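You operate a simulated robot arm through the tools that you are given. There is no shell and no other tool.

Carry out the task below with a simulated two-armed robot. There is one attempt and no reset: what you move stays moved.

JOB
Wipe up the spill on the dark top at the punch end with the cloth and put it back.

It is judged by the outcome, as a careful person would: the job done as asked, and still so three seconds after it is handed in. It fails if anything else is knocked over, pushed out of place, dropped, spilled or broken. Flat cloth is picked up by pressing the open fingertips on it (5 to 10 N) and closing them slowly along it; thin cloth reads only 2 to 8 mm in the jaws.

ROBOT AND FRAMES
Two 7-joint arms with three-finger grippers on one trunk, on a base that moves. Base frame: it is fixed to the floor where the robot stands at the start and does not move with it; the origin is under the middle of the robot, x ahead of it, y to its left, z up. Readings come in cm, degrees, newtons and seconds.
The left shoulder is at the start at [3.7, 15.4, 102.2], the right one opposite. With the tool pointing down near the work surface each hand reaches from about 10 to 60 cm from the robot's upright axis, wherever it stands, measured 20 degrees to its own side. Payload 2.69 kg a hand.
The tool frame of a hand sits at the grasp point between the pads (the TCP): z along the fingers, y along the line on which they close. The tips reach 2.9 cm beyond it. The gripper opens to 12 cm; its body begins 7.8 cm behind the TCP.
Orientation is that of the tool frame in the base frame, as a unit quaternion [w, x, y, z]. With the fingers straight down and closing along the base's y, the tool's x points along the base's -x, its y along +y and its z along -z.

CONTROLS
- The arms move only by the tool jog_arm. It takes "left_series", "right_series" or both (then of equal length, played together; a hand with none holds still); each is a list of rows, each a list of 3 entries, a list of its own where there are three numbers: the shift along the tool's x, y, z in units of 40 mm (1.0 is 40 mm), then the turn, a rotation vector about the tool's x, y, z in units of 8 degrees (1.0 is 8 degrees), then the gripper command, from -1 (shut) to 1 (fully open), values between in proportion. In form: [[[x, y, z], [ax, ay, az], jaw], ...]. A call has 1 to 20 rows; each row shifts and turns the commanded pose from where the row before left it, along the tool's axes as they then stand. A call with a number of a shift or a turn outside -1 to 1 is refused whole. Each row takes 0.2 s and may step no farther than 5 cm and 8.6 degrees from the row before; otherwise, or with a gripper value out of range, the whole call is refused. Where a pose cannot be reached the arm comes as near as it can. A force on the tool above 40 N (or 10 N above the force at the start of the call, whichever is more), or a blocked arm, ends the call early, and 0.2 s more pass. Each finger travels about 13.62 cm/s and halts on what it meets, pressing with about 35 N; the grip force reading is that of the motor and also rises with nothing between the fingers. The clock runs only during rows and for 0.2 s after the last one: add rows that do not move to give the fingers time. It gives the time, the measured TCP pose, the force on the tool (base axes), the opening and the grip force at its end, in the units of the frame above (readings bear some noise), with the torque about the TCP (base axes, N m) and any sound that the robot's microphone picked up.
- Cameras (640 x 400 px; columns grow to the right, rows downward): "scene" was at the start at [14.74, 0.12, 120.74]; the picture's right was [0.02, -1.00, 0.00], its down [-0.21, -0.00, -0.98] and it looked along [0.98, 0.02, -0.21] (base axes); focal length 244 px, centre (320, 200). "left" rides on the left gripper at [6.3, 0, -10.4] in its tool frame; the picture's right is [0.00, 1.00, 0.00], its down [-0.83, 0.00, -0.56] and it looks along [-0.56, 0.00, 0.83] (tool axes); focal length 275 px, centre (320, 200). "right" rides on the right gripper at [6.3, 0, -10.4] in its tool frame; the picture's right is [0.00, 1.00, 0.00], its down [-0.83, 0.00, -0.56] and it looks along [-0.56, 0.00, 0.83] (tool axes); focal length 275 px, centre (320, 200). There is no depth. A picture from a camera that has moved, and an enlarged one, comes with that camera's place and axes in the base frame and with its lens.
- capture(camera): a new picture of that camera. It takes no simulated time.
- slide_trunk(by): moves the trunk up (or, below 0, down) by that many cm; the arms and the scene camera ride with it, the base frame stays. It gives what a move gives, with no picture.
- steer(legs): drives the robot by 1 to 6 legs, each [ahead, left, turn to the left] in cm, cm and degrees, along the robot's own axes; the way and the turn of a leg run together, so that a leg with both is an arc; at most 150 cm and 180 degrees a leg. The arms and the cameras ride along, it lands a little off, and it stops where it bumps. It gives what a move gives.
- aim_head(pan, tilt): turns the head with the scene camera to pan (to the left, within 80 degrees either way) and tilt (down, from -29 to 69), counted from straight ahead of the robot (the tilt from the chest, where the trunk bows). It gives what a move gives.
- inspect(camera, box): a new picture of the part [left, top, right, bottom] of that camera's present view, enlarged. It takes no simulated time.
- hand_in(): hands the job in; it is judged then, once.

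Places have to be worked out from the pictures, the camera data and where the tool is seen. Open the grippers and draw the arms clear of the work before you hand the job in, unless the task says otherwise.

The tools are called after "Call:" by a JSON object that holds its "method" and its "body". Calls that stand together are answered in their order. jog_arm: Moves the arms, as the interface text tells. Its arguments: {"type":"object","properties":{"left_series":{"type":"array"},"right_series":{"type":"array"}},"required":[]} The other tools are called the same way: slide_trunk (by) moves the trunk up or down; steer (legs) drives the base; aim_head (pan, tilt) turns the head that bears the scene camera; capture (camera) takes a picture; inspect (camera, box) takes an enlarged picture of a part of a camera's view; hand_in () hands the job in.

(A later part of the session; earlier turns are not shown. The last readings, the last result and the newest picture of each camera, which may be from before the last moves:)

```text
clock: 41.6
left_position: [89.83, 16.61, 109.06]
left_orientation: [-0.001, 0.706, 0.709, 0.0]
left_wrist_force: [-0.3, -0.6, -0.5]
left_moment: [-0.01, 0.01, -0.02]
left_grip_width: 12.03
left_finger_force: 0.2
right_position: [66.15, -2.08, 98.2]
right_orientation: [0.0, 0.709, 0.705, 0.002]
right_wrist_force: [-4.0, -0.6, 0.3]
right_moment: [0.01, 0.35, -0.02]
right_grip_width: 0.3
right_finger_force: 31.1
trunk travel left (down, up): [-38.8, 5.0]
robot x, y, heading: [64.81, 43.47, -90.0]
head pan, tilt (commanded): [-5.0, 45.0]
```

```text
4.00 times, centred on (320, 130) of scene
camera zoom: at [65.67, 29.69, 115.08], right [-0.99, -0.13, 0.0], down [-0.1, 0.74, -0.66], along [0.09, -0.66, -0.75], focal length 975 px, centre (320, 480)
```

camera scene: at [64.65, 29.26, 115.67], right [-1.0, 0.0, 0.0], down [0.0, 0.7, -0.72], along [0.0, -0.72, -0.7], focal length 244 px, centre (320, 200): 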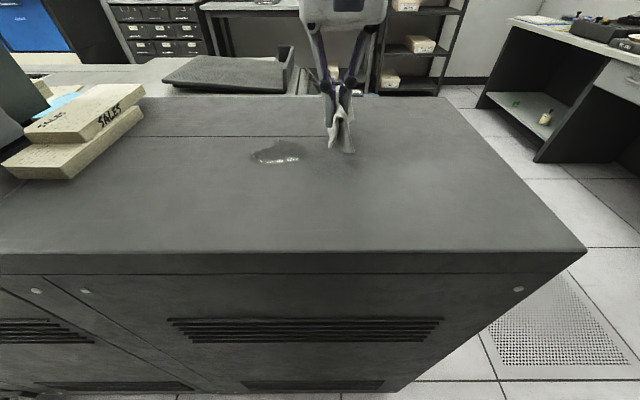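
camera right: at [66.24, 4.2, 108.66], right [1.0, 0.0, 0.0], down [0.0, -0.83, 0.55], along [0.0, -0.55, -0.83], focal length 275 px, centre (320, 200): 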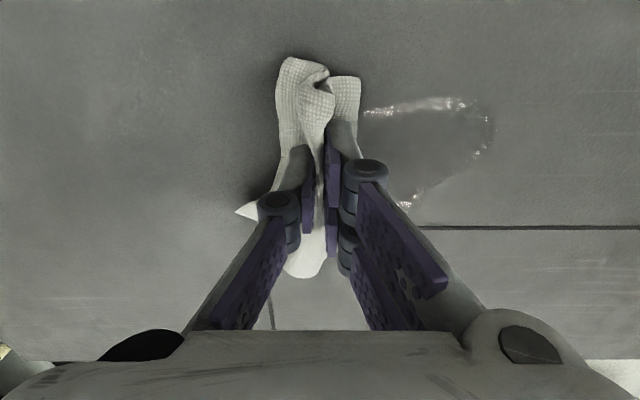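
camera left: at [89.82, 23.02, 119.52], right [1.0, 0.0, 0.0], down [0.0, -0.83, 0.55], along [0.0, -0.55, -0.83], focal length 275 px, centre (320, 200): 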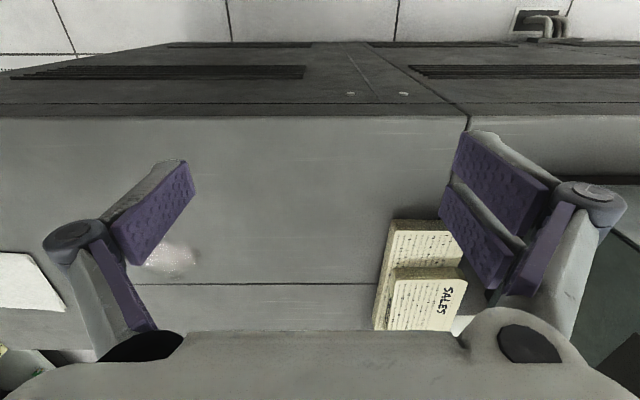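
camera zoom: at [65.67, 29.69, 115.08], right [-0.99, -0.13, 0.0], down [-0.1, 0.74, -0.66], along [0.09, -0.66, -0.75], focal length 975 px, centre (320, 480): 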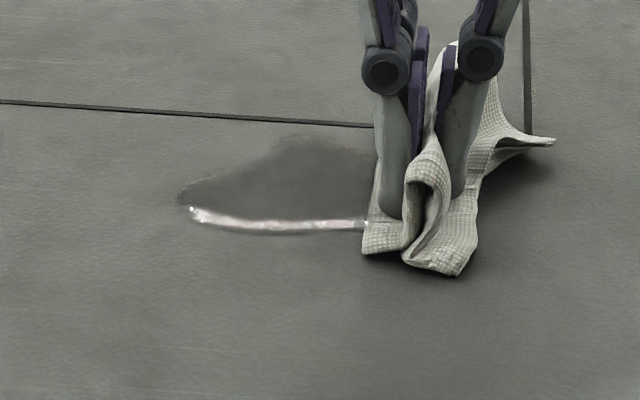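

The cloth slides along well but pressure fell off; I press 1.5 mm more and continue the stroke through the spill.

Call:
{"method": "jog_arm", "body": {"right_series": [[[0, 0.1, 0.035], [0, 0, 0], -1], [[0, 0.2, 0], [0, 0, 0], -1], [[0, 0.2, 0], [0, 0, 0], -1], [[0, 0, 0], [0, 0, 0], -1]]}}

Call:
{"method": "inspect", "body": {"camera": "scene", "box": [240, 80, 400, 180]}}

```text
clock: 42.6
left_position: [89.86, 16.55, 109.19]
left_orientation: [0.0, 0.706, 0.708, 0.001]
left_wrist_force: [0.6, 0.5, 0.5]
left_moment: [0.0, 0.03, 0.01]
left_grip_width: 12.0
left_finger_force: 0.1
right_position: [68.18, -2.01, 98.06]
right_orientation: [0.0, 0.708, 0.706, 0.001]
right_wrist_force: [0.3, -0.8, 2.8]
right_moment: [0.0, 0.03, 0.04]
right_grip_width: 0.38
right_finger_force: 30.6
trunk travel left (down, up): [-38.8, 5.0]
robot x, y, heading: [64.8, 43.17, -90.2]
head pan, tilt (commanded): [-5.0, 45.0]
```

```text
4.00 times, centred on (320, 130) of scene
camera zoom: at [66.21, 29.83, 115.02], right [-0.98, -0.2, 0.0], down [-0.15, 0.74, -0.65], along [0.13, -0.64, -0.76], focal length 975 px, centre (320, 480)
```

zoom: 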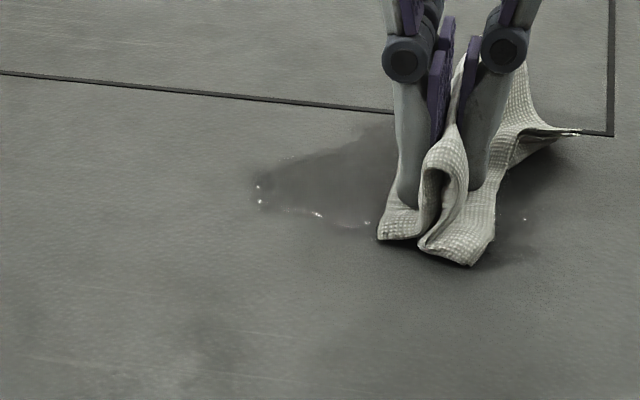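

Contact is light (about 3 N); I press another ~1 mm and carry the stroke on through to x ≈ 77.

Call:
{"method": "jog_arm", "body": {"right_series": [[[0, 0.1, 0.025], [0, 0, 0], -1], [[0, 0.3, 0], [0, 0, 0], -1], [[0, 0.3, 0], [0, 0, 0], -1], [[0, 0.3, 0], [0, 0, 0], -1], [[0, 0.3, 0], [0, 0, 0], -1], [[0, 0.3, 0], [0, 0, 0], -1], [[0, 0.3, 0], [0, 0, 0], -1], [[0, 0.3, 0], [0, 0, 0], -1], [[0, 0, 0], [0, 0, 0], -1]]}}

Call:
{"method": "capture", "body": {"camera": "right"}}

Call:
{"method": "capture", "body": {"camera": "scene"}}

```text
clock: 44.6
left_position: [89.84, 16.65, 109.02]
left_orientation: [-0.002, 0.706, 0.708, 0.001]
left_wrist_force: [0.8, 0.3, -0.5]
left_moment: [-0.04, 0.02, -0.01]
left_grip_width: 12.01
left_finger_force: 0.0
right_position: [75.05, -1.91, 98.05]
right_orientation: [-0.001, 0.702, 0.712, -0.001]
right_wrist_force: [-0.8, -0.8, 1.3]
right_moment: [0.09, 0.1, 0.03]
right_grip_width: 0.44
right_finger_force: 34.4
right hand out of reach, approached as far as the arm can: row 7, 8
trunk travel left (down, up): [-38.8, 5.0]
robot x, y, heading: [65.04, 42.84, -90.0]
head pan, tilt (commanded): [-5.0, 45.0]
```

```text
taken
camera right: at [75.18, 4.34, 108.51], right [1.0, 0.02, 0.0], down [0.02, -0.83, 0.55], along [0.01, -0.55, -0.83], focal length 275 px, centre (320, 200)
```

right: 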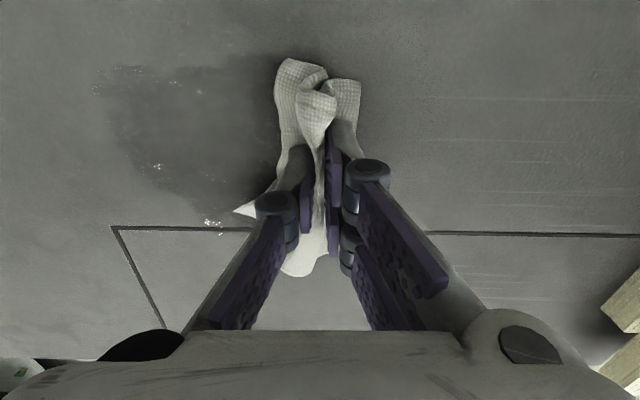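

```text
taken
camera scene: at [63.97, 29.34, 115.57], right [-1.0, 0.09, 0.0], down [0.06, 0.7, -0.71], along [-0.06, -0.7, -0.71], focal length 244 px, centre (320, 200)
```

scene: 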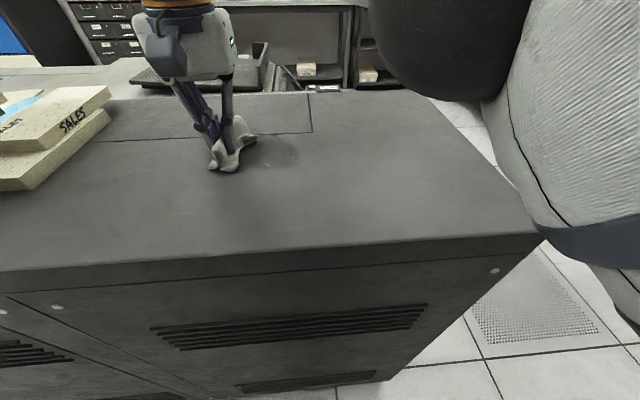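

The first stroke passed over; the arm ran out of reach at x ≈ 75. I look closely at what remains of the spill.

Call:
{"method": "inspect", "body": {"camera": "right", "box": [60, 30, 300, 260]}}

Call:
{"method": "inspect", "body": {"camera": "scene", "box": [180, 110, 340, 210]}}

```text
1.74 times, centred on (180, 145) of right
camera zoom: at [75.18, 4.34, 108.51], right [1.0, 0.02, 0.0], down [0.02, -0.83, 0.55], along [0.01, -0.55, -0.83], focal length 479 px, centre (564, 296)
```

zoom: 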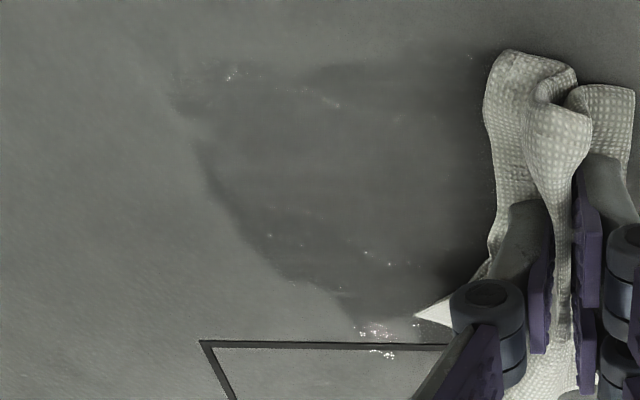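

```text
4.00 times, centred on (260, 160) of scene
camera zoom: at [63.97, 29.34, 115.57], right [-1.0, 0.09, 0.0], down [0.06, 0.7, -0.71], along [-0.06, -0.7, -0.71], focal length 975 px, centre (560, 360)
```

zoom: 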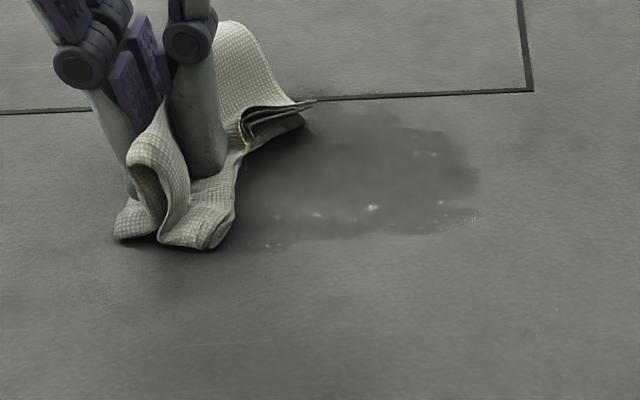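

The spill has thinned but needs more passes with firmer pressure, and the far part is at the edge of reach. I lift the cloth and shift the base about 10 cm to its left (+x) so that both the spill and the cloth's home are comfortably reachable.

Call:
{"method": "jog_arm", "body": {"right_series": [[[0, -0.3, -0.25], [0, 0, 0], -1], [[0, -0.3, -0.3], [0, 0, 0], -1], [[0, 0, -0.3], [0, 0, 0], -1], [[0, 0, -0.25], [0, 0, 0], -1], [[0, 0, 0], [0, 0, 0], -1]]}}

Call:
{"method": "capture", "body": {"camera": "scene"}}

Call:
{"method": "capture", "body": {"camera": "left"}}

```text
clock: 45.8
left_position: [89.89, 16.77, 109.14]
left_orientation: [-0.001, 0.706, 0.709, 0.001]
left_wrist_force: [0.3, 0.8, -0.9]
left_moment: [0.02, -0.01, 0.0]
left_grip_width: 12.0
left_finger_force: 0.0
right_position: [73.13, -1.78, 102.19]
right_orientation: [-0.002, 0.708, 0.706, 0.001]
right_wrist_force: [1.3, -0.8, -1.8]
right_moment: [-0.01, -0.1, 0.01]
right_grip_width: 0.48
right_finger_force: 34.2
trunk travel left (down, up): [-38.8, 5.0]
robot x, y, heading: [64.43, 42.98, -89.9]
head pan, tilt (commanded): [-5.0, 45.0]
```

```text
taken
camera scene: at [63.97, 29.34, 115.58], right [-1.0, 0.09, 0.0], down [0.06, 0.7, -0.71], along [-0.06, -0.7, -0.71], focal length 244 px, centre (320, 200)
```

scene: 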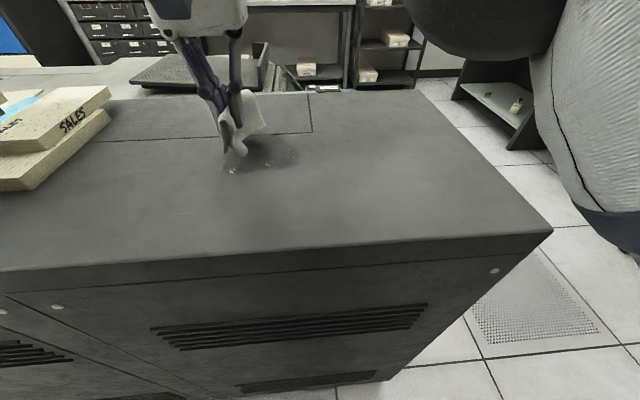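

```text
taken
camera left: at [89.82, 23.0, 119.51], right [1.0, 0.0, 0.0], down [0.0, -0.83, 0.55], along [0.0, -0.55, -0.83], focal length 275 px, centre (320, 200)
```

left: 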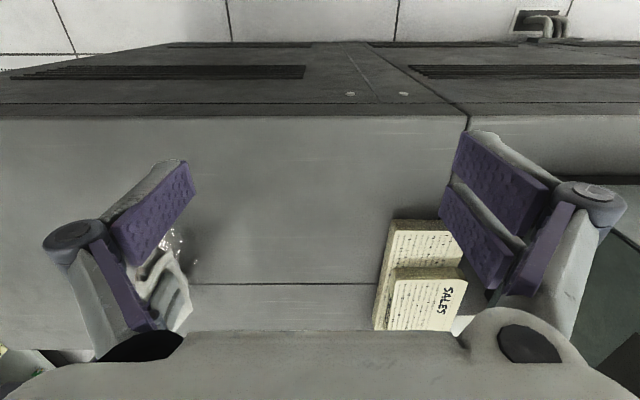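

The cloth is clear of the table. I shift the base 9 cm to its left and 1 cm ahead.

Call:
{"method": "steer", "body": {"legs": [[1, 9, 0]]}}

Call:
{"method": "capture", "body": {"camera": "scene"}}

Call:
{"method": "capture", "body": {"camera": "right"}}

```text
clock: 47.1
left_position: [99.17, 15.61, 109.09]
left_orientation: [-0.001, 0.707, 0.707, 0.001]
left_wrist_force: [-0.3, -0.2, -0.2]
left_moment: [-0.06, 0.03, 0.02]
left_grip_width: 12.01
left_finger_force: 0.0
right_position: [82.2, -2.76, 102.1]
right_orientation: [-0.002, 0.708, 0.706, 0.001]
right_wrist_force: [-0.8, -0.4, -0.8]
right_moment: [0.06, 0.12, -0.02]
right_grip_width: 0.43
right_finger_force: 35.2
trunk travel left (down, up): [-38.8, 5.0]
robot x, y, heading: [73.98, 41.86, -90.3]
head pan, tilt (commanded): [-5.0, 45.0]
```

```text
taken
camera scene: at [73.14, 28.32, 115.58], right [-1.0, 0.09, 0.0], down [0.06, 0.7, -0.71], along [-0.06, -0.7, -0.71], focal length 244 px, centre (320, 200)
```

scene: 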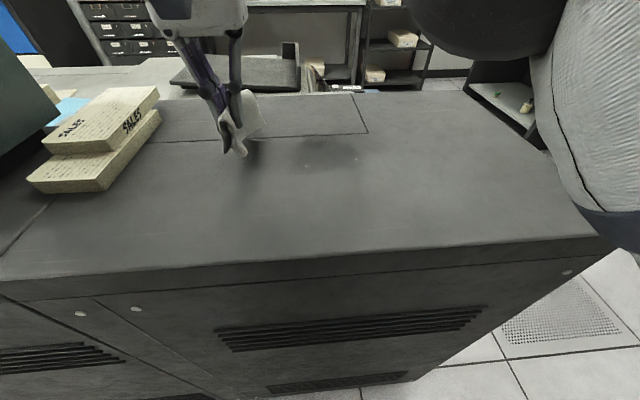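

```text
taken
camera right: at [82.4, 3.5, 112.66], right [1.0, 0.0, 0.0], down [0.0, -0.83, 0.55], along [0.0, -0.55, -0.83], focal length 275 px, centre (320, 200)
```

right: 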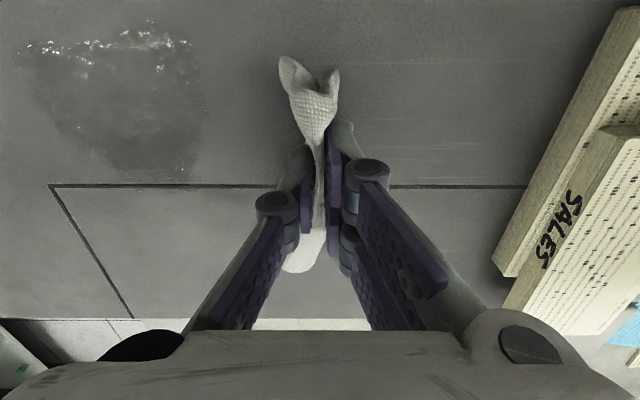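

I'm now at (74, 42). The stain still spans about x 65–75, y −6.5 to +3. I set the cloth down just beyond it at about (79, 1.5) for firmer return strokes.

Call:
{"method": "jog_arm", "body": {"right_series": [[[0.5, -0.4, 0.2], [0, 0, 0], -1], [[0.57, -0.4, 0.3], [0, 0, 0], -1], [[0, 0, 0.3], [0, 0, 0], -1], [[0, 0, 0.15], [0, 0, 0], -1], [[0, 0, 0.05], [0, 0, 0], -1], [[0, 0, 0], [0, 0, 0], -1]]}}

```text
clock: 48.5
left_position: [98.99, 15.65, 109.13]
left_orientation: [0.0, 0.707, 0.707, 0.0]
left_wrist_force: [-0.7, 0.0, 0.5]
left_moment: [-0.01, 0.0, -0.03]
left_grip_width: 11.97
left_finger_force: 0.1
right_position: [79.02, 1.41, 98.1]
right_orientation: [-0.001, 0.709, 0.705, 0.002]
right_wrist_force: [1.5, -0.1, 2.1]
right_moment: [0.02, 0.06, 0.02]
right_grip_width: 0.45
right_finger_force: 35.4
trunk travel left (down, up): [-38.8, 5.0]
robot x, y, heading: [73.87, 41.88, -89.9]
head pan, tilt (commanded): [-5.0, 45.0]
```

Light contact at 98.1; I press 2 mm further and read the force.

Call:
{"method": "jog_arm", "body": {"right_series": [[[0, 0, 0.03], [0, 0, 0], -1], [[0, 0, 0.02], [0, 0, 0], -1], [[0, 0, 0], [0, 0, 0], -1]]}}

```text
clock: 49.4
left_position: [98.98, 15.71, 109.04]
left_orientation: [-0.001, 0.707, 0.707, 0.0]
left_wrist_force: [-0.8, 0.0, 0.1]
left_moment: [0.05, -0.02, -0.02]
left_grip_width: 12.01
left_finger_force: 0.1
right_position: [78.87, 1.46, 98.14]
right_orientation: [0.0, 0.709, 0.705, 0.002]
right_wrist_force: [0.2, 0.0, 12.1]
right_moment: [-0.02, 0.01, -0.01]
right_grip_width: 0.32
right_finger_force: 31.7
trunk travel left (down, up): [-38.8, 5.0]
robot x, y, heading: [73.88, 41.85, -89.7]
head pan, tilt (commanded): [-5.0, 45.0]
```

12 N: good wiping pressure. I stroke in −x from 79 to about 62 along y = 1.5.

Call:
{"method": "jog_arm", "body": {"right_series": [[[0, -0.15, 0], [0, 0, 0], -1], [[0, -0.3, 0], [0, 0, 0], -1], [[0, -0.3, 0], [0, 0, 0], -1], [[0, -0.3, 0], [0, 0, 0], -1], [[0, -0.3, 0], [0, 0, 0], -1], [[0, -0.3, 0], [0, 0, 0], -1], [[0, -0.3, 0], [0, 0, 0], -1], [[0, -0.3, 0], [0, 0, 0], -1], [[0, -0.3, 0], [0, 0, 0], -1], [[0, -0.3, 0], [0, 0, 0], -1], [[0, -0.3, 0], [0, 0, 0], -1], [[0, -0.3, 0], [0, 0, 0], -1], [[0, -0.3, 0], [0, 0, 0], -1], [[0, -0.3, 0], [0, 0, 0], -1], [[0, -0.2, 0], [0, 0, 0], -1], [[0, 0, 0], [0, 0, 0], -1]]}}

Call:
{"method": "capture", "body": {"camera": "right"}}

Call:
{"method": "capture", "body": {"camera": "scene"}}

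```text
clock: 52.8
left_position: [99.05, 15.64, 109.12]
left_orientation: [0.0, 0.707, 0.707, 0.0]
left_wrist_force: [0.1, 0.4, 0.2]
left_moment: [-0.03, 0.03, 0.03]
left_grip_width: 12.02
left_finger_force: 0.0
right_position: [61.98, 1.59, 98.01]
right_orientation: [-0.002, 0.708, 0.706, 0.001]
right_wrist_force: [2.4, 0.5, 6.3]
right_moment: [0.04, -0.01, -0.01]
right_grip_width: 0.39
right_finger_force: 30.9
trunk travel left (down, up): [-38.8, 5.0]
robot x, y, heading: [74.1, 41.87, -89.8]
head pan, tilt (commanded): [-5.0, 45.0]
```

```text
taken
camera right: at [62.19, 7.88, 108.51], right [1.0, 0.0, 0.0], down [0.0, -0.83, 0.55], along [0.0, -0.55, -0.83], focal length 275 px, centre (320, 200)
```

right: 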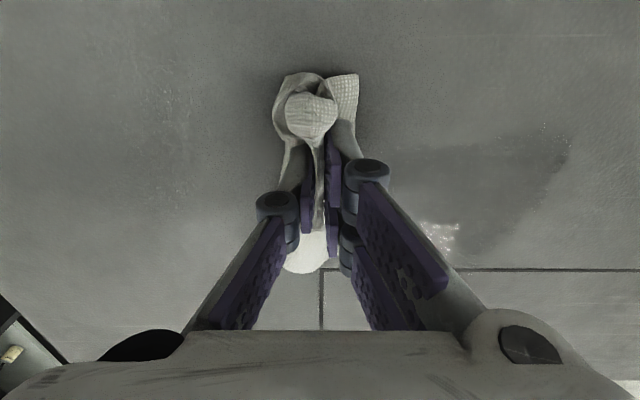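

```text
taken
camera scene: at [73.12, 28.37, 115.59], right [-1.0, 0.09, 0.0], down [0.06, 0.7, -0.71], along [-0.06, -0.7, -0.71], focal length 244 px, centre (320, 200)
```

scene: 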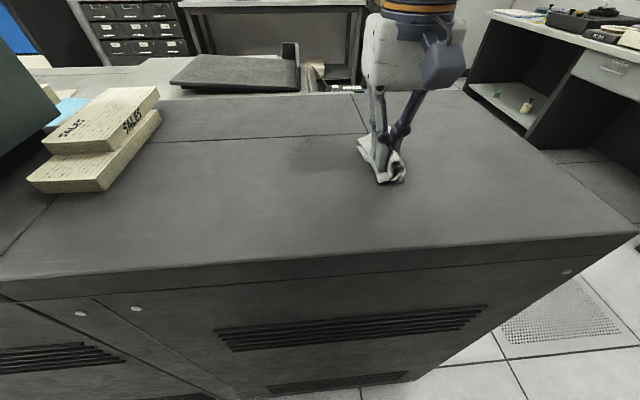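

The stroke cleaned the strip on the robot's side with a sharp boundary. I enlarge to see precisely what is left.

Call:
{"method": "inspect", "body": {"camera": "right", "box": [360, 90, 620, 290]}}

Call:
{"method": "inspect", "body": {"camera": "scene", "box": [260, 100, 420, 200]}}

```text
2.00 times, centred on (490, 190) of right
camera zoom: at [62.19, 7.88, 108.51], right [1.0, 0.0, 0.0], down [0.0, -0.83, 0.55], along [0.0, -0.55, -0.83], focal length 551 px, centre (-20, 220)
```

zoom: 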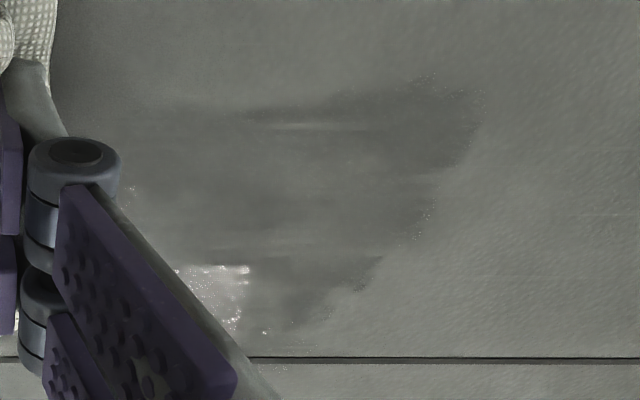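

```text
4.00 times, centred on (340, 150) of scene
camera zoom: at [73.12, 28.37, 115.59], right [-1.0, 0.09, 0.0], down [0.06, 0.7, -0.71], along [-0.06, -0.7, -0.71], focal length 975 px, centre (240, 400)
```

zoom: 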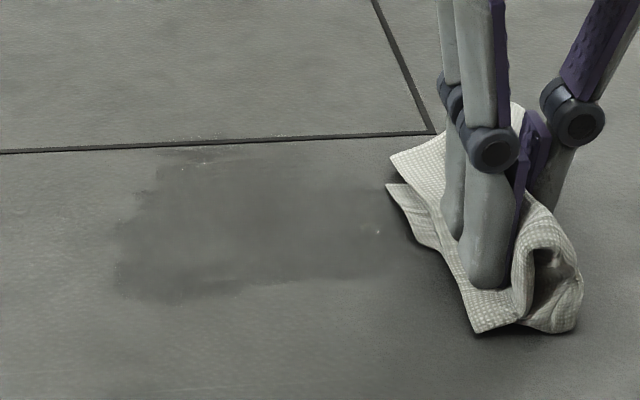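

What remains is a thin matte film over x 66–75, y −6.5 to 2.5. I shift to y ≈ −1.7 and stroke back in +x with slightly more pressure.

Call:
{"method": "jog_arm", "body": {"right_series": [[[-0.3, 0, 0.01], [0, 0, 0], -1], [[-0.3, 0, 0], [0, 0, 0], -1], [[-0.2, 0.15, 0], [0, 0, 0], -1], [[0, 0.3, 0], [0, 0, 0], -1], [[0, 0.3, 0], [0, 0, 0], -1], [[0, 0.3, 0], [0, 0, 0], -1], [[0, 0.3, 0], [0, 0, 0], -1], [[0, 0.3, 0], [0, 0, 0], -1], [[0, 0.3, 0], [0, 0, 0], -1], [[0, 0.3, 0], [0, 0, 0], -1], [[0, 0.3, 0], [0, 0, 0], -1], [[0, 0.3, 0], [0, 0, 0], -1], [[0, 0.3, 0], [0, 0, 0], -1], [[0, 0.3, 0], [0, 0, 0], -1], [[0, 0.3, 0], [0, 0, 0], -1], [[0, 0.3, 0], [0, 0, 0], -1], [[0, 0.2, 0], [0, 0, 0], -1], [[0, 0, 0], [0, 0, 0], -1]]}}

Call:
{"method": "capture", "body": {"camera": "right"}}

Call:
{"method": "inspect", "body": {"camera": "scene", "box": [200, 100, 400, 225]}}

```text
clock: 56.5
left_position: [98.93, 15.69, 109.0]
left_orientation: [-0.001, 0.707, 0.708, 0.001]
left_wrist_force: [0.1, -0.9, 0.3]
left_moment: [0.0, 0.0, -0.03]
left_grip_width: 12.0
left_finger_force: 0.1
right_position: [78.82, -1.75, 98.17]
right_orientation: [0.001, 0.709, 0.705, 0.003]
right_wrist_force: [-2.1, 0.1, 7.4]
right_moment: [0.0, 0.08, 0.04]
right_grip_width: 0.43
right_finger_force: 35.0
trunk travel left (down, up): [-38.8, 5.0]
robot x, y, heading: [74.12, 42.01, -89.9]
head pan, tilt (commanded): [-5.0, 45.0]
```

```text
taken
camera right: at [79.01, 4.48, 108.52], right [1.0, 0.0, 0.01], down [-0.01, -0.83, 0.55], along [0.0, -0.55, -0.83], focal length 275 px, centre (320, 200)
```

right: 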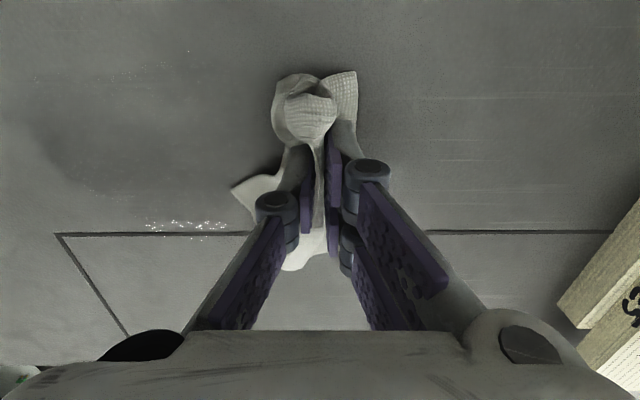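

```text
3.20 times, centred on (300, 162) of scene
camera zoom: at [74.5, 28.28, 115.71], right [-1.0, -0.09, 0.0], down [-0.06, 0.69, -0.72], along [0.06, -0.72, -0.7], focal length 780 px, centre (384, 320)
```

zoom: 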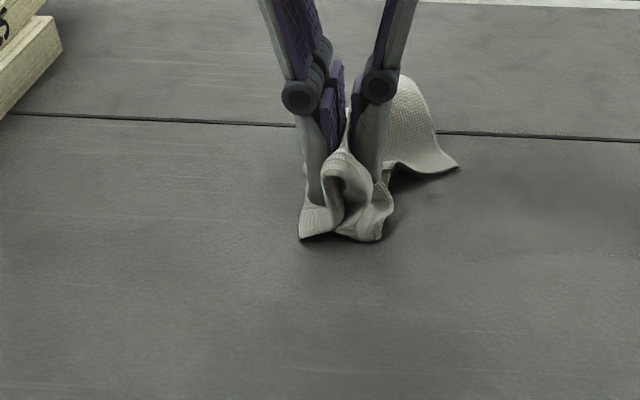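

Much cleaner. Remaining glints are along the seam at y ≈ −6.4 (x 69–73) and faint traces near y ≈ 2.3. I shift to y ≈ −5.3 and stroke in −x.

Call:
{"method": "jog_arm", "body": {"right_series": [[[-0.3, -0.2, 0], [0, 0, 0], -1], [[-0.3, -0.2, 0], [0, 0, 0], -1], [[-0.3, -0.1, 0], [0, 0, 0], -1], [[0, -0.3, 0], [0, 0, 0], -1], [[0, -0.3, 0], [0, 0, 0], -1], [[0, -0.3, 0], [0, 0, 0], -1], [[0, -0.3, 0], [0, 0, 0], -1], [[0, -0.3, 0], [0, 0, 0], -1], [[0, -0.3, 0], [0, 0, 0], -1], [[0, -0.3, 0], [0, 0, 0], -1], [[0, -0.3, 0], [0, 0, 0], -1], [[0, -0.3, 0], [0, 0, 0], -1], [[0, -0.3, 0], [0, 0, 0], -1], [[0, -0.3, 0], [0, 0, 0], -1], [[0, -0.3, 0], [0, 0, 0], -1], [[0, 0, 0], [0, 0, 0], -1]]}}

Call:
{"method": "capture", "body": {"camera": "right"}}

Call:
{"method": "inspect", "body": {"camera": "scene", "box": [220, 90, 420, 215]}}

```text
clock: 60.0
left_position: [99.01, 15.61, 108.96]
left_orientation: [-0.001, 0.707, 0.708, 0.001]
left_wrist_force: [-0.4, 0.2, -0.2]
left_moment: [0.0, 0.02, -0.01]
left_grip_width: 11.99
left_finger_force: 0.1
right_position: [62.64, -5.12, 98.09]
right_orientation: [-0.002, 0.708, 0.706, 0.001]
right_wrist_force: [2.1, 0.1, 5.4]
right_moment: [0.11, -0.02, 0.01]
right_grip_width: 0.47
right_finger_force: 35.4
trunk travel left (down, up): [-38.8, 5.0]
robot x, y, heading: [73.95, 42.18, -90.1]
head pan, tilt (commanded): [-5.0, 45.0]
```

```text
taken
camera right: at [62.78, 1.12, 108.49], right [1.0, 0.0, 0.0], down [0.0, -0.83, 0.55], along [0.0, -0.55, -0.83], focal length 275 px, centre (320, 200)
```

right: 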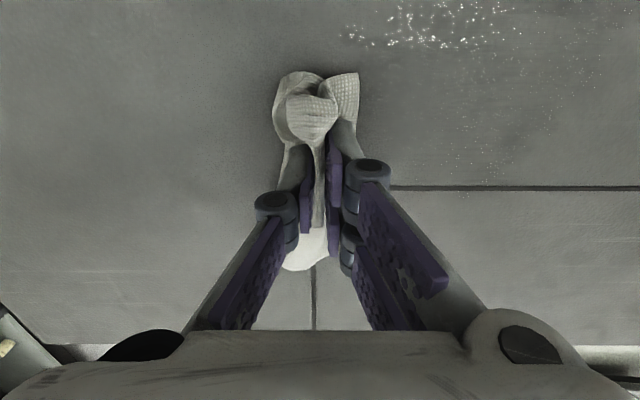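

```text
3.20 times, centred on (320, 152) of scene
camera zoom: at [73.12, 28.38, 115.59], right [-1.0, 0.09, 0.0], down [0.06, 0.7, -0.71], along [-0.06, -0.7, -0.71], focal length 780 px, centre (320, 352)
```

zoom: 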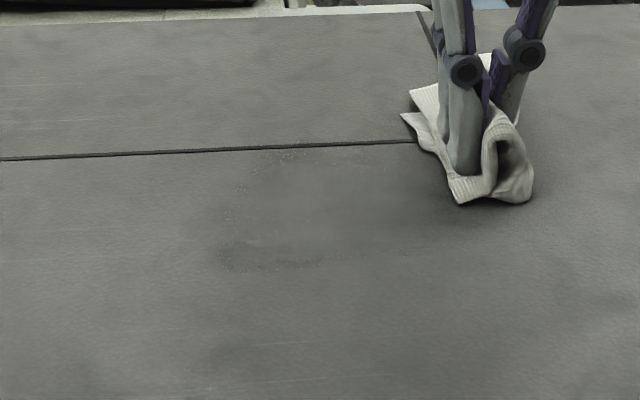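

Nearly clean; faint droplets remain at about x 64–75, y 0–2.5. I slide to y ≈ 0.3 and stroke in +x with a bit more pressure.

Call:
{"method": "jog_arm", "body": {"right_series": [[[0.4, 0, 0.01], [0, 0, 0], -1], [[0.4, 0, 0], [0, 0, 0], -1], [[0.4, -0.1, 0], [0, 0, 0], -1], [[0.15, 0, 0], [0, 0, 0], -1], [[0, 0.3, 0], [0, 0, 0], -1], [[0, 0.3, 0], [0, 0, 0], -1], [[0, 0.3, 0], [0, 0, 0], -1], [[0, 0.3, 0], [0, 0, 0], -1], [[0, 0.3, 0], [0, 0, 0], -1], [[0, 0.3, 0], [0, 0, 0], -1], [[0, 0.3, 0], [0, 0, 0], -1], [[0, 0.3, 0], [0, 0, 0], -1], [[0, 0.3, 0], [0, 0, 0], -1], [[0, 0.3, 0], [0, 0, 0], -1], [[0, 0.3, 0], [0, 0, 0], -1], [[0, 0.3, 0], [0, 0, 0], -1], [[0, 0.3, 0], [0, 0, 0], -1], [[0, 0.3, 0], [0, 0, 0], -1], [[0, 0, 0], [0, 0, 0], -1]]}}

Call:
{"method": "capture", "body": {"camera": "right"}}

Call:
{"method": "inspect", "body": {"camera": "scene", "box": [220, 90, 420, 215]}}

```text
clock: 64.0
left_position: [98.95, 15.57, 109.08]
left_orientation: [-0.001, 0.706, 0.708, 0.0]
left_wrist_force: [1.4, 0.1, 0.7]
left_moment: [-0.02, 0.02, -0.01]
left_grip_width: 12.0
left_finger_force: 0.0
right_position: [78.92, 0.05, 97.93]
right_orientation: [0.001, 0.709, 0.705, 0.003]
right_wrist_force: [0.5, -0.3, 2.7]
right_moment: [-0.01, -0.03, 0.02]
right_grip_width: 0.4
right_finger_force: 31.6
trunk travel left (down, up): [-38.8, 5.0]
robot x, y, heading: [73.9, 41.89, -90.1]
head pan, tilt (commanded): [-5.0, 45.0]
```

```text
taken
camera right: at [79.01, 6.26, 108.53], right [1.0, 0.0, 0.0], down [0.0, -0.83, 0.55], along [0.0, -0.55, -0.83], focal length 275 px, centre (320, 200)
```

right: 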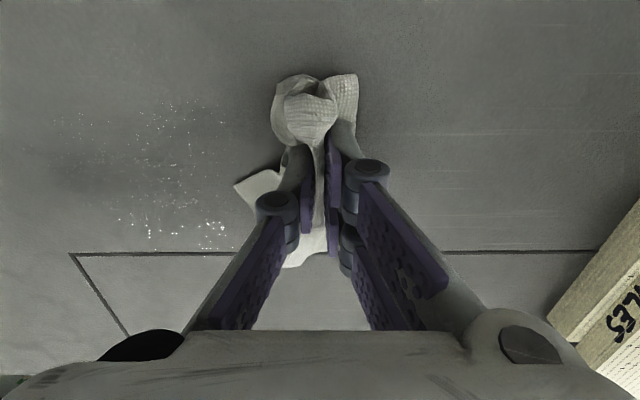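

```text
3.20 times, centred on (320, 152) of scene
camera zoom: at [74.62, 28.4, 115.51], right [-0.99, -0.1, 0.0], down [-0.07, 0.71, -0.7], along [0.07, -0.7, -0.71], focal length 780 px, centre (320, 352)
```

zoom: 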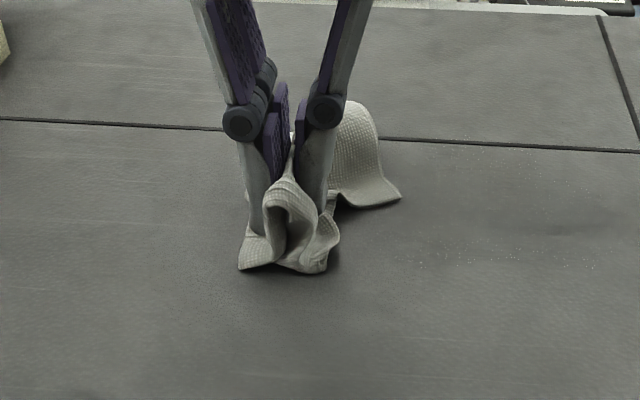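

A few scattered droplets remain over y −6 to 2.5. I do another pass in −x at y ≈ −3.2 with about 1 mm more pressure.

Call:
{"method": "jog_arm", "body": {"right_series": [[[-0.3, 0, 0.02], [0, 0, 0], -1], [[-0.3, -0.1, 0], [0, 0, 0], -1], [[-0.2, -0.2, 0], [0, 0, 0], -1], [[0, -0.3, 0], [0, 0, 0], -1], [[0, -0.3, 0], [0, 0, 0], -1], [[0, -0.3, 0], [0, 0, 0], -1], [[0, -0.3, 0], [0, 0, 0], -1], [[0, -0.3, 0], [0, 0, 0], -1], [[0, -0.3, 0], [0, 0, 0], -1], [[0, -0.3, 0], [0, 0, 0], -1], [[0, -0.3, 0], [0, 0, 0], -1], [[0, -0.3, 0], [0, 0, 0], -1], [[0, -0.3, 0], [0, 0, 0], -1], [[0, -0.3, 0], [0, 0, 0], -1], [[0, -0.3, 0], [0, 0, 0], -1], [[0, -0.3, 0], [0, 0, 0], -1], [[0, 0, 0], [0, 0, 0], -1]]}}

Call:
{"method": "capture", "body": {"camera": "right"}}

Call:
{"method": "inspect", "body": {"camera": "scene", "box": [220, 90, 420, 215]}}

```text
clock: 67.5
left_position: [99.04, 15.65, 109.12]
left_orientation: [0.0, 0.706, 0.708, 0.0]
left_wrist_force: [0.4, 0.7, -0.1]
left_moment: [0.02, -0.02, 0.02]
left_grip_width: 12.01
left_finger_force: 0.1
right_position: [62.26, -2.84, 98.01]
right_orientation: [-0.001, 0.708, 0.706, -0.001]
right_wrist_force: [3.5, -0.9, 27.6]
right_moment: [0.27, -0.75, -0.04]
right_grip_width: 0.46
right_finger_force: 33.6
trunk travel left (down, up): [-38.8, 5.0]
robot x, y, heading: [74.14, 42.4, -90.0]
head pan, tilt (commanded): [-5.0, 45.0]
```

```text
taken
camera right: at [62.36, 3.45, 108.41], right [1.0, 0.0, 0.0], down [0.0, -0.83, 0.56], along [0.0, -0.56, -0.83], focal length 275 px, centre (320, 200)
```

right: 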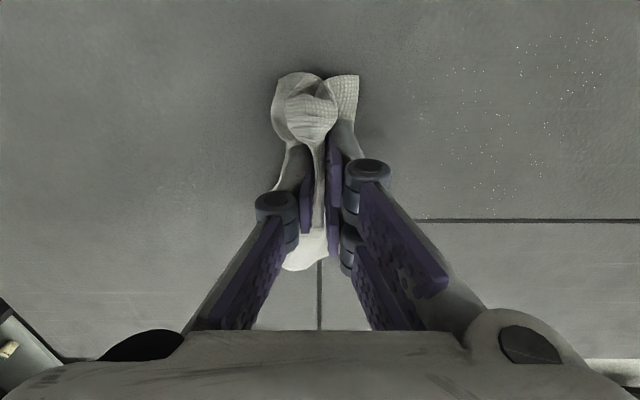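

```text
3.20 times, centred on (320, 152) of scene
camera zoom: at [73.16, 28.48, 115.61], right [-1.0, 0.09, 0.0], down [0.06, 0.7, -0.71], along [-0.06, -0.71, -0.71], focal length 780 px, centre (320, 352)
```

zoom: 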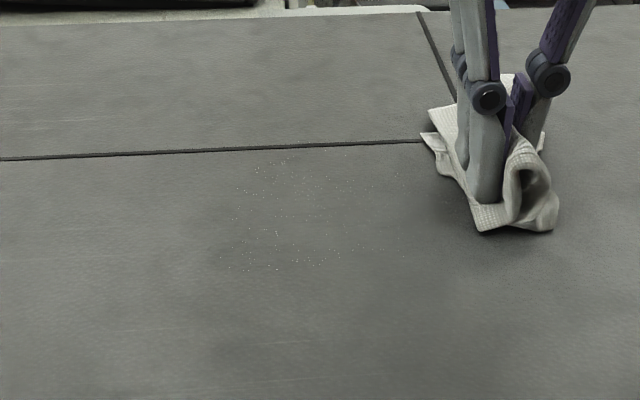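

Only tiny droplets remain. Pressure on this side went to 28 N, so I ease off a millimetre and do two more passes (out at y ≈ −4.5, back at y ≈ −1).

Call:
{"method": "jog_arm", "body": {"right_series": [[[-0.2, 0.1, -0.025], [0, 0, 0], -1], [[-0.2, 0.3, 0], [0, 0, 0], -1], [[0, 0.4, 0.002], [0, 0, 0], -1], [[0, 0.4, 0.003], [0, 0, 0], -1], [[0, 0.4, 0.003], [0, 0, 0], -1], [[0, 0.4, 0.003], [0, 0, 0], -1], [[0, 0.4, 0.003], [0, 0, 0], -1], [[0, 0.4, 0.003], [0, 0, 0], -1], [[0, 0.4, 0.003], [0, 0, 0], -1], [[0, 0.4, 0.003], [0, 0, 0], -1], [[0.3, 0, 0], [0, 0, 0], -1], [[0.3, 0, 0], [0, 0, 0], -1], [[0.3, -0.1, 0], [0, 0, 0], -1], [[0, -0.4, -0.003], [0, 0, 0], -1], [[0, -0.4, -0.003], [0, 0, 0], -1], [[0, -0.4, -0.003], [0, 0, 0], -1], [[0, -0.4, -0.003], [0, 0, 0], -1], [[0, -0.4, -0.003], [0, 0, 0], -1], [[0, -0.4, -0.003], [0, 0, 0], -1], [[0, -0.4, -0.003], [0, 0, 0], -1]]}}

Call:
{"method": "capture", "body": {"camera": "right"}}

Call:
{"method": "inspect", "body": {"camera": "scene", "box": [220, 90, 420, 215]}}

```text
clock: 71.8
left_position: [99.08, 15.69, 109.06]
left_orientation: [-0.001, 0.706, 0.708, 0.001]
left_wrist_force: [-0.3, -0.1, -0.4]
left_moment: [0.0, 0.0, 0.01]
left_grip_width: 12.0
left_finger_force: 0.0
right_position: [64.97, -1.05, 98.0]
right_orientation: [-0.001, 0.708, 0.706, 0.0]
right_wrist_force: [3.3, 0.0, 7.7]
right_moment: [0.11, -0.19, -0.01]
right_grip_width: 0.5
right_finger_force: 34.1
trunk travel left (down, up): [-38.8, 5.0]
robot x, y, heading: [74.1, 42.18, -90.1]
head pan, tilt (commanded): [-5.0, 45.0]
```

```text
taken
camera right: at [65.12, 5.15, 108.46], right [1.0, 0.0, 0.0], down [0.0, -0.83, 0.55], along [0.0, -0.55, -0.83], focal length 275 px, centre (320, 200)
```

right: 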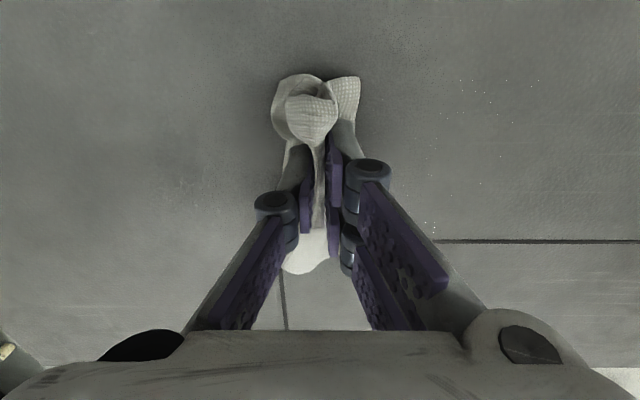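

```text
3.20 times, centred on (320, 152) of scene
camera zoom: at [73.09, 28.39, 115.59], right [-1.0, 0.09, 0.0], down [0.06, 0.7, -0.71], along [-0.06, -0.7, -0.71], focal length 780 px, centre (320, 352)
```

zoom: 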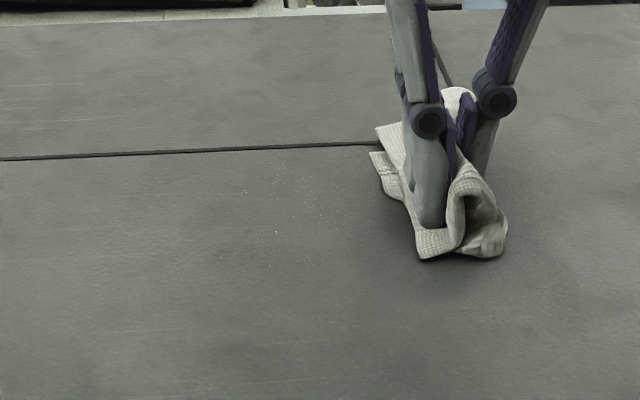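

Fewer still — specks around x 70–75, y −5 to 2.5. Two more passes: out at y ≈ 1, back at y ≈ −2.5.

Call:
{"method": "jog_arm", "body": {"right_series": [[[0.25, 0, 0.005], [0, 0, 0], -1], [[0.25, 0.1, 0], [0, 0, 0], -1], [[0, 0.4, 0.003], [0, 0, 0], -1], [[0, 0.4, 0.003], [0, 0, 0], -1], [[0, 0.4, 0.003], [0, 0, 0], -1], [[0, 0.4, 0.003], [0, 0, 0], -1], [[0, 0.4, 0.003], [0, 0, 0], -1], [[0, 0.4, 0.003], [0, 0, 0], -1], [[0, 0.4, 0.003], [0, 0, 0], -1], [[0, 0.4, 0.003], [0, 0, 0], -1], [[-0.3, 0, 0], [0, 0, 0], -1], [[-0.3, 0, 0], [0, 0, 0], -1], [[-0.3, -0.1, 0], [0, 0, 0], -1], [[0, -0.4, -0.003], [0, 0, 0], -1], [[0, -0.4, -0.003], [0, 0, 0], -1], [[0, -0.4, -0.003], [0, 0, 0], -1], [[0, -0.4, -0.003], [0, 0, 0], -1], [[0, -0.4, -0.003], [0, 0, 0], -1], [[0, -0.4, -0.003], [0, 0, 0], -1], [[0, -0.4, -0.003], [0, 0, 0], -1]]}}

Call:
{"method": "capture", "body": {"camera": "right"}}

Call:
{"method": "inspect", "body": {"camera": "scene", "box": [220, 90, 420, 215]}}

```text
clock: 76.0
left_position: [98.97, 15.73, 109.13]
left_orientation: [0.0, 0.706, 0.708, 0.001]
left_wrist_force: [-0.8, 0.2, 0.2]
left_moment: [-0.02, -0.03, -0.02]
left_grip_width: 12.01
left_finger_force: 0.0
right_position: [66.63, -2.61, 97.91]
right_orientation: [-0.001, 0.708, 0.706, 0.0]
right_wrist_force: [4.0, 0.6, 19.2]
right_moment: [0.14, 0.02, -0.02]
right_grip_width: 0.32
right_finger_force: 31.1
trunk travel left (down, up): [-38.8, 5.0]
robot x, y, heading: [73.78, 42.33, -90.1]
head pan, tilt (commanded): [-5.0, 45.0]
```

```text
taken
camera right: at [66.71, 3.73, 108.43], right [1.0, 0.0, 0.0], down [0.0, -0.83, 0.55], along [0.0, -0.55, -0.83], focal length 275 px, centre (320, 200)
```

right: 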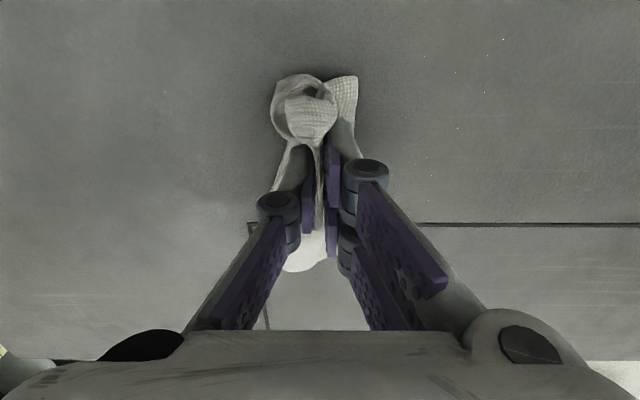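

```text
3.20 times, centred on (320, 152) of scene
camera zoom: at [73.11, 28.44, 115.6], right [-1.0, 0.09, 0.0], down [0.06, 0.7, -0.71], along [-0.06, -0.71, -0.71], focal length 780 px, centre (320, 352)
```

zoom: 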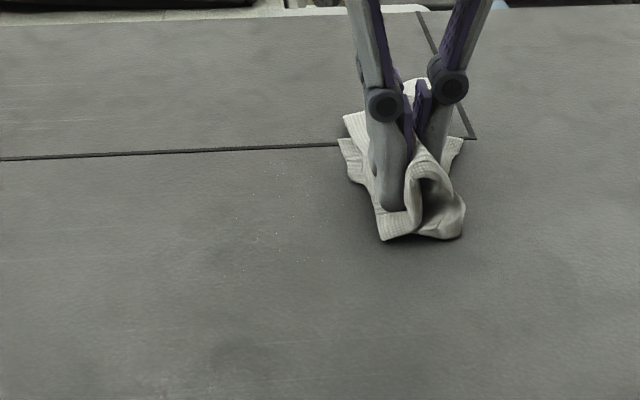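

Almost gone. Two more passes: out at y ≈ −0.8, back at y ≈ −4.5, easing the pressure slightly.

Call:
{"method": "jog_arm", "body": {"right_series": [[[0.25, -0.1, -0.012], [0, 0, 0], -1], [[0.2, -0.1, 0], [0, 0, 0], -1], [[0, 0.4, 0.003], [0, 0, 0], -1], [[0, 0.4, 0.003], [0, 0, 0], -1], [[0, 0.4, 0.003], [0, 0, 0], -1], [[0, 0.4, 0.003], [0, 0, 0], -1], [[0, 0.4, 0.003], [0, 0, 0], -1], [[0, 0.4, 0.003], [0, 0, 0], -1], [[0, 0.4, 0.003], [0, 0, 0], -1], [[-0.3, 0.1, 0], [0, 0, 0], -1], [[-0.3, 0, 0], [0, 0, 0], -1], [[-0.3, -0.1, 0], [0, 0, 0], -1], [[0, -0.4, -0.003], [0, 0, 0], -1], [[0, -0.4, -0.003], [0, 0, 0], -1], [[0, -0.4, -0.003], [0, 0, 0], -1], [[0, -0.4, -0.003], [0, 0, 0], -1], [[0, -0.4, -0.003], [0, 0, 0], -1], [[0, -0.4, -0.003], [0, 0, 0], -1], [[0, -0.4, -0.003], [0, 0, 0], -1], [[0, -0.3, -0.003], [0, 0, 0], -1]]}}

Call:
{"method": "capture", "body": {"camera": "right"}}

Call:
{"method": "inspect", "body": {"camera": "scene", "box": [220, 90, 420, 215]}}

```text
clock: 80.2
left_position: [99.09, 15.72, 109.15]
left_orientation: [-0.001, 0.706, 0.708, 0.001]
left_wrist_force: [-0.5, -0.1, 0.0]
left_moment: [0.0, 0.03, 0.02]
left_grip_width: 12.02
left_finger_force: 0.0
right_position: [64.64, -4.25, 97.99]
right_orientation: [-0.002, 0.708, 0.706, -0.002]
right_wrist_force: [1.2, -0.4, 17.1]
right_moment: [0.08, 0.09, 0.0]
right_grip_width: 0.39
right_finger_force: 35.1
trunk travel left (down, up): [-38.8, 5.0]
robot x, y, heading: [74.01, 41.81, -89.7]
head pan, tilt (commanded): [-5.0, 45.0]
```

```text
taken
camera right: at [64.8, 1.98, 108.44], right [1.0, 0.0, 0.0], down [0.0, -0.83, 0.55], along [0.0, -0.55, -0.83], focal length 275 px, centre (320, 200)
```

right: 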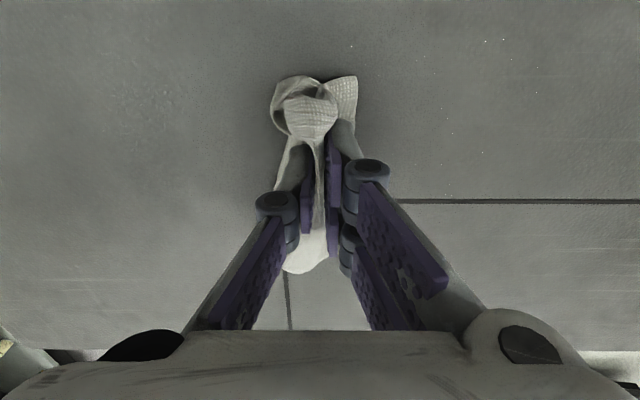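

```text
3.20 times, centred on (320, 152) of scene
camera zoom: at [73.13, 28.41, 115.59], right [-1.0, 0.09, 0.0], down [0.06, 0.7, -0.71], along [-0.06, -0.7, -0.71], focal length 780 px, centre (320, 352)
```

zoom: 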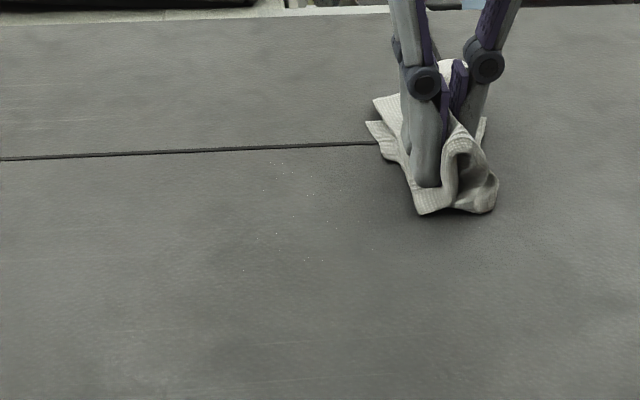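

Only a handful of specks remain; I run passes at different y offsets: out at y ≈ 2, back at y ≈ 0.

Call:
{"method": "jog_arm", "body": {"right_series": [[[0.4, 0, -0.01], [0, 0, 0], -1], [[0.4, 0, 0], [0, 0, 0], -1], [[0.4, 0, 0], [0, 0, 0], -1], [[0.36, 0, 0], [0, 0, 0], -1], [[0, 0.4, 0.003], [0, 0, 0], -1], [[0, 0.4, 0.003], [0, 0, 0], -1], [[0, 0.4, 0.003], [0, 0, 0], -1], [[0, 0.4, 0.003], [0, 0, 0], -1], [[0, 0.4, 0.003], [0, 0, 0], -1], [[0, 0.4, 0.003], [0, 0, 0], -1], [[0, 0.4, 0.003], [0, 0, 0], -1], [[0, 0.4, 0.003], [0, 0, 0], -1], [[-0.35, 0, 0], [0, 0, 0], -1], [[-0.15, -0.2, 0], [0, 0, 0], -1], [[0, -0.4, -0.003], [0, 0, 0], -1], [[0, -0.4, -0.003], [0, 0, 0], -1], [[0, -0.4, -0.003], [0, 0, 0], -1], [[0, -0.4, -0.003], [0, 0, 0], -1], [[0, -0.4, -0.003], [0, 0, 0], -1], [[0, -0.4, -0.003], [0, 0, 0], -1]]}}

Call:
{"method": "inspect", "body": {"camera": "scene", "box": [220, 90, 420, 215]}}

```text
clock: 84.3
left_position: [99.0, 15.73, 109.1]
left_orientation: [-0.001, 0.706, 0.708, 0.002]
left_wrist_force: [-0.6, -0.5, -0.3]
left_moment: [-0.01, 0.01, 0.01]
left_grip_width: 11.99
left_finger_force: 0.1
right_position: [67.01, -0.14, 98.05]
right_orientation: [-0.002, 0.708, 0.706, 0.0]
right_wrist_force: [1.6, -0.8, 12.2]
right_moment: [0.01, -0.05, 0.0]
right_grip_width: 0.49
right_finger_force: 35.7
trunk travel left (down, up): [-38.8, 5.0]
robot x, y, heading: [74.0, 42.44, -89.7]
head pan, tilt (commanded): [-5.0, 45.0]
```

```text
3.20 times, centred on (320, 152) of scene
camera zoom: at [73.1, 28.39, 115.6], right [-1.0, 0.09, 0.0], down [0.06, 0.7, -0.71], along [-0.06, -0.7, -0.71], focal length 780 px, centre (320, 352)
```

zoom: 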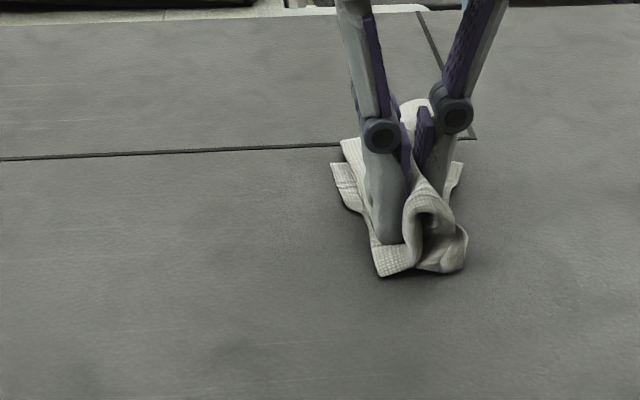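

No specks visible now on this side. I finish this stroke to x ≈ 63, then make one last pass along the seam side at y ≈ −5.5, and lift to inspect.

Call:
{"method": "jog_arm", "body": {"right_series": [[[0, -0.4, -0.003], [0, 0, 0], -1], [[0, -0.4, -0.003], [0, 0, 0], -1], [[-0.35, -0.2, -0.003], [0, 0, 0], -1], [[-0.35, 0, 0], [0, 0, 0], -1], [[-0.35, 0, 0], [0, 0, 0], -1], [[-0.3, 0.1, 0], [0, 0, 0], -1], [[0, 0.4, 0.003], [0, 0, 0], -1], [[0, 0.4, 0.003], [0, 0, 0], -1], [[0, 0.4, 0.003], [0, 0, 0], -1], [[0, 0.4, 0.003], [0, 0, 0], -1], [[0, 0.4, 0.003], [0, 0, 0], -1], [[0, 0.4, 0.003], [0, 0, 0], -1], [[0, 0.4, 0.003], [0, 0, 0], -1], [[0, 0.4, 0.003], [0, 0, 0], -1], [[0, 0, -0.3], [0, 0, 0], -1], [[0, 0, -0.4], [0, 0, 0], -1], [[0, 0, -0.4], [0, 0, 0], -1], [[0, 0, 0], [0, 0, 0], -1]]}}

Call:
{"method": "inspect", "body": {"camera": "scene", "box": [220, 90, 420, 215]}}

Call:
{"method": "capture", "body": {"camera": "right"}}

```text
clock: 88.2
left_position: [98.93, 15.51, 109.04]
left_orientation: [0.0, 0.707, 0.708, 0.001]
left_wrist_force: [-0.4, -0.3, 0.5]
left_moment: [0.0, 0.02, 0.0]
left_grip_width: 11.99
left_finger_force: 0.0
right_position: [76.31, -5.69, 102.29]
right_orientation: [0.0, 0.708, 0.706, 0.002]
right_wrist_force: [2.4, -0.5, -0.6]
right_moment: [-0.01, 0.08, 0.02]
right_grip_width: 0.44
right_finger_force: 35.9
trunk travel left (down, up): [-38.8, 5.0]
robot x, y, heading: [73.96, 42.1, -90.1]
head pan, tilt (commanded): [-5.0, 45.0]
```

```text
3.20 times, centred on (320, 152) of scene
camera zoom: at [73.09, 28.33, 115.58], right [-1.0, 0.09, 0.0], down [0.06, 0.7, -0.71], along [-0.06, -0.7, -0.71], focal length 780 px, centre (320, 352)
```

zoom: 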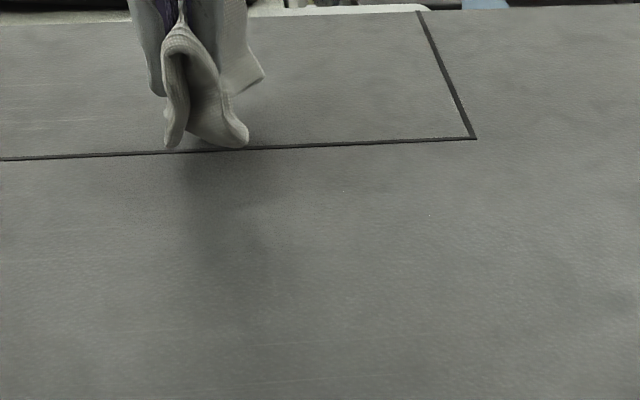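

```text
taken
camera right: at [76.31, 0.65, 112.84], right [1.0, 0.0, 0.0], down [0.0, -0.83, 0.55], along [0.0, -0.55, -0.83], focal length 275 px, centre (320, 200)
```

right: 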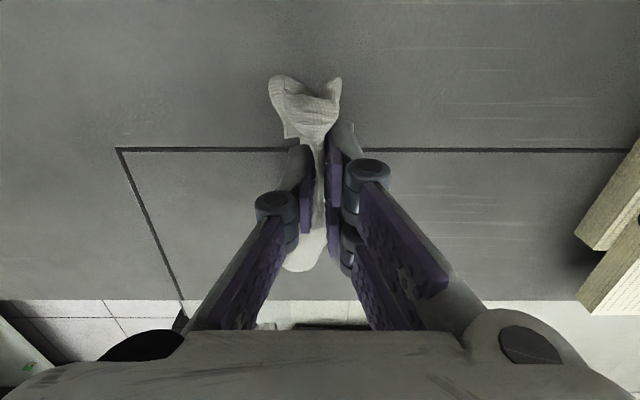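

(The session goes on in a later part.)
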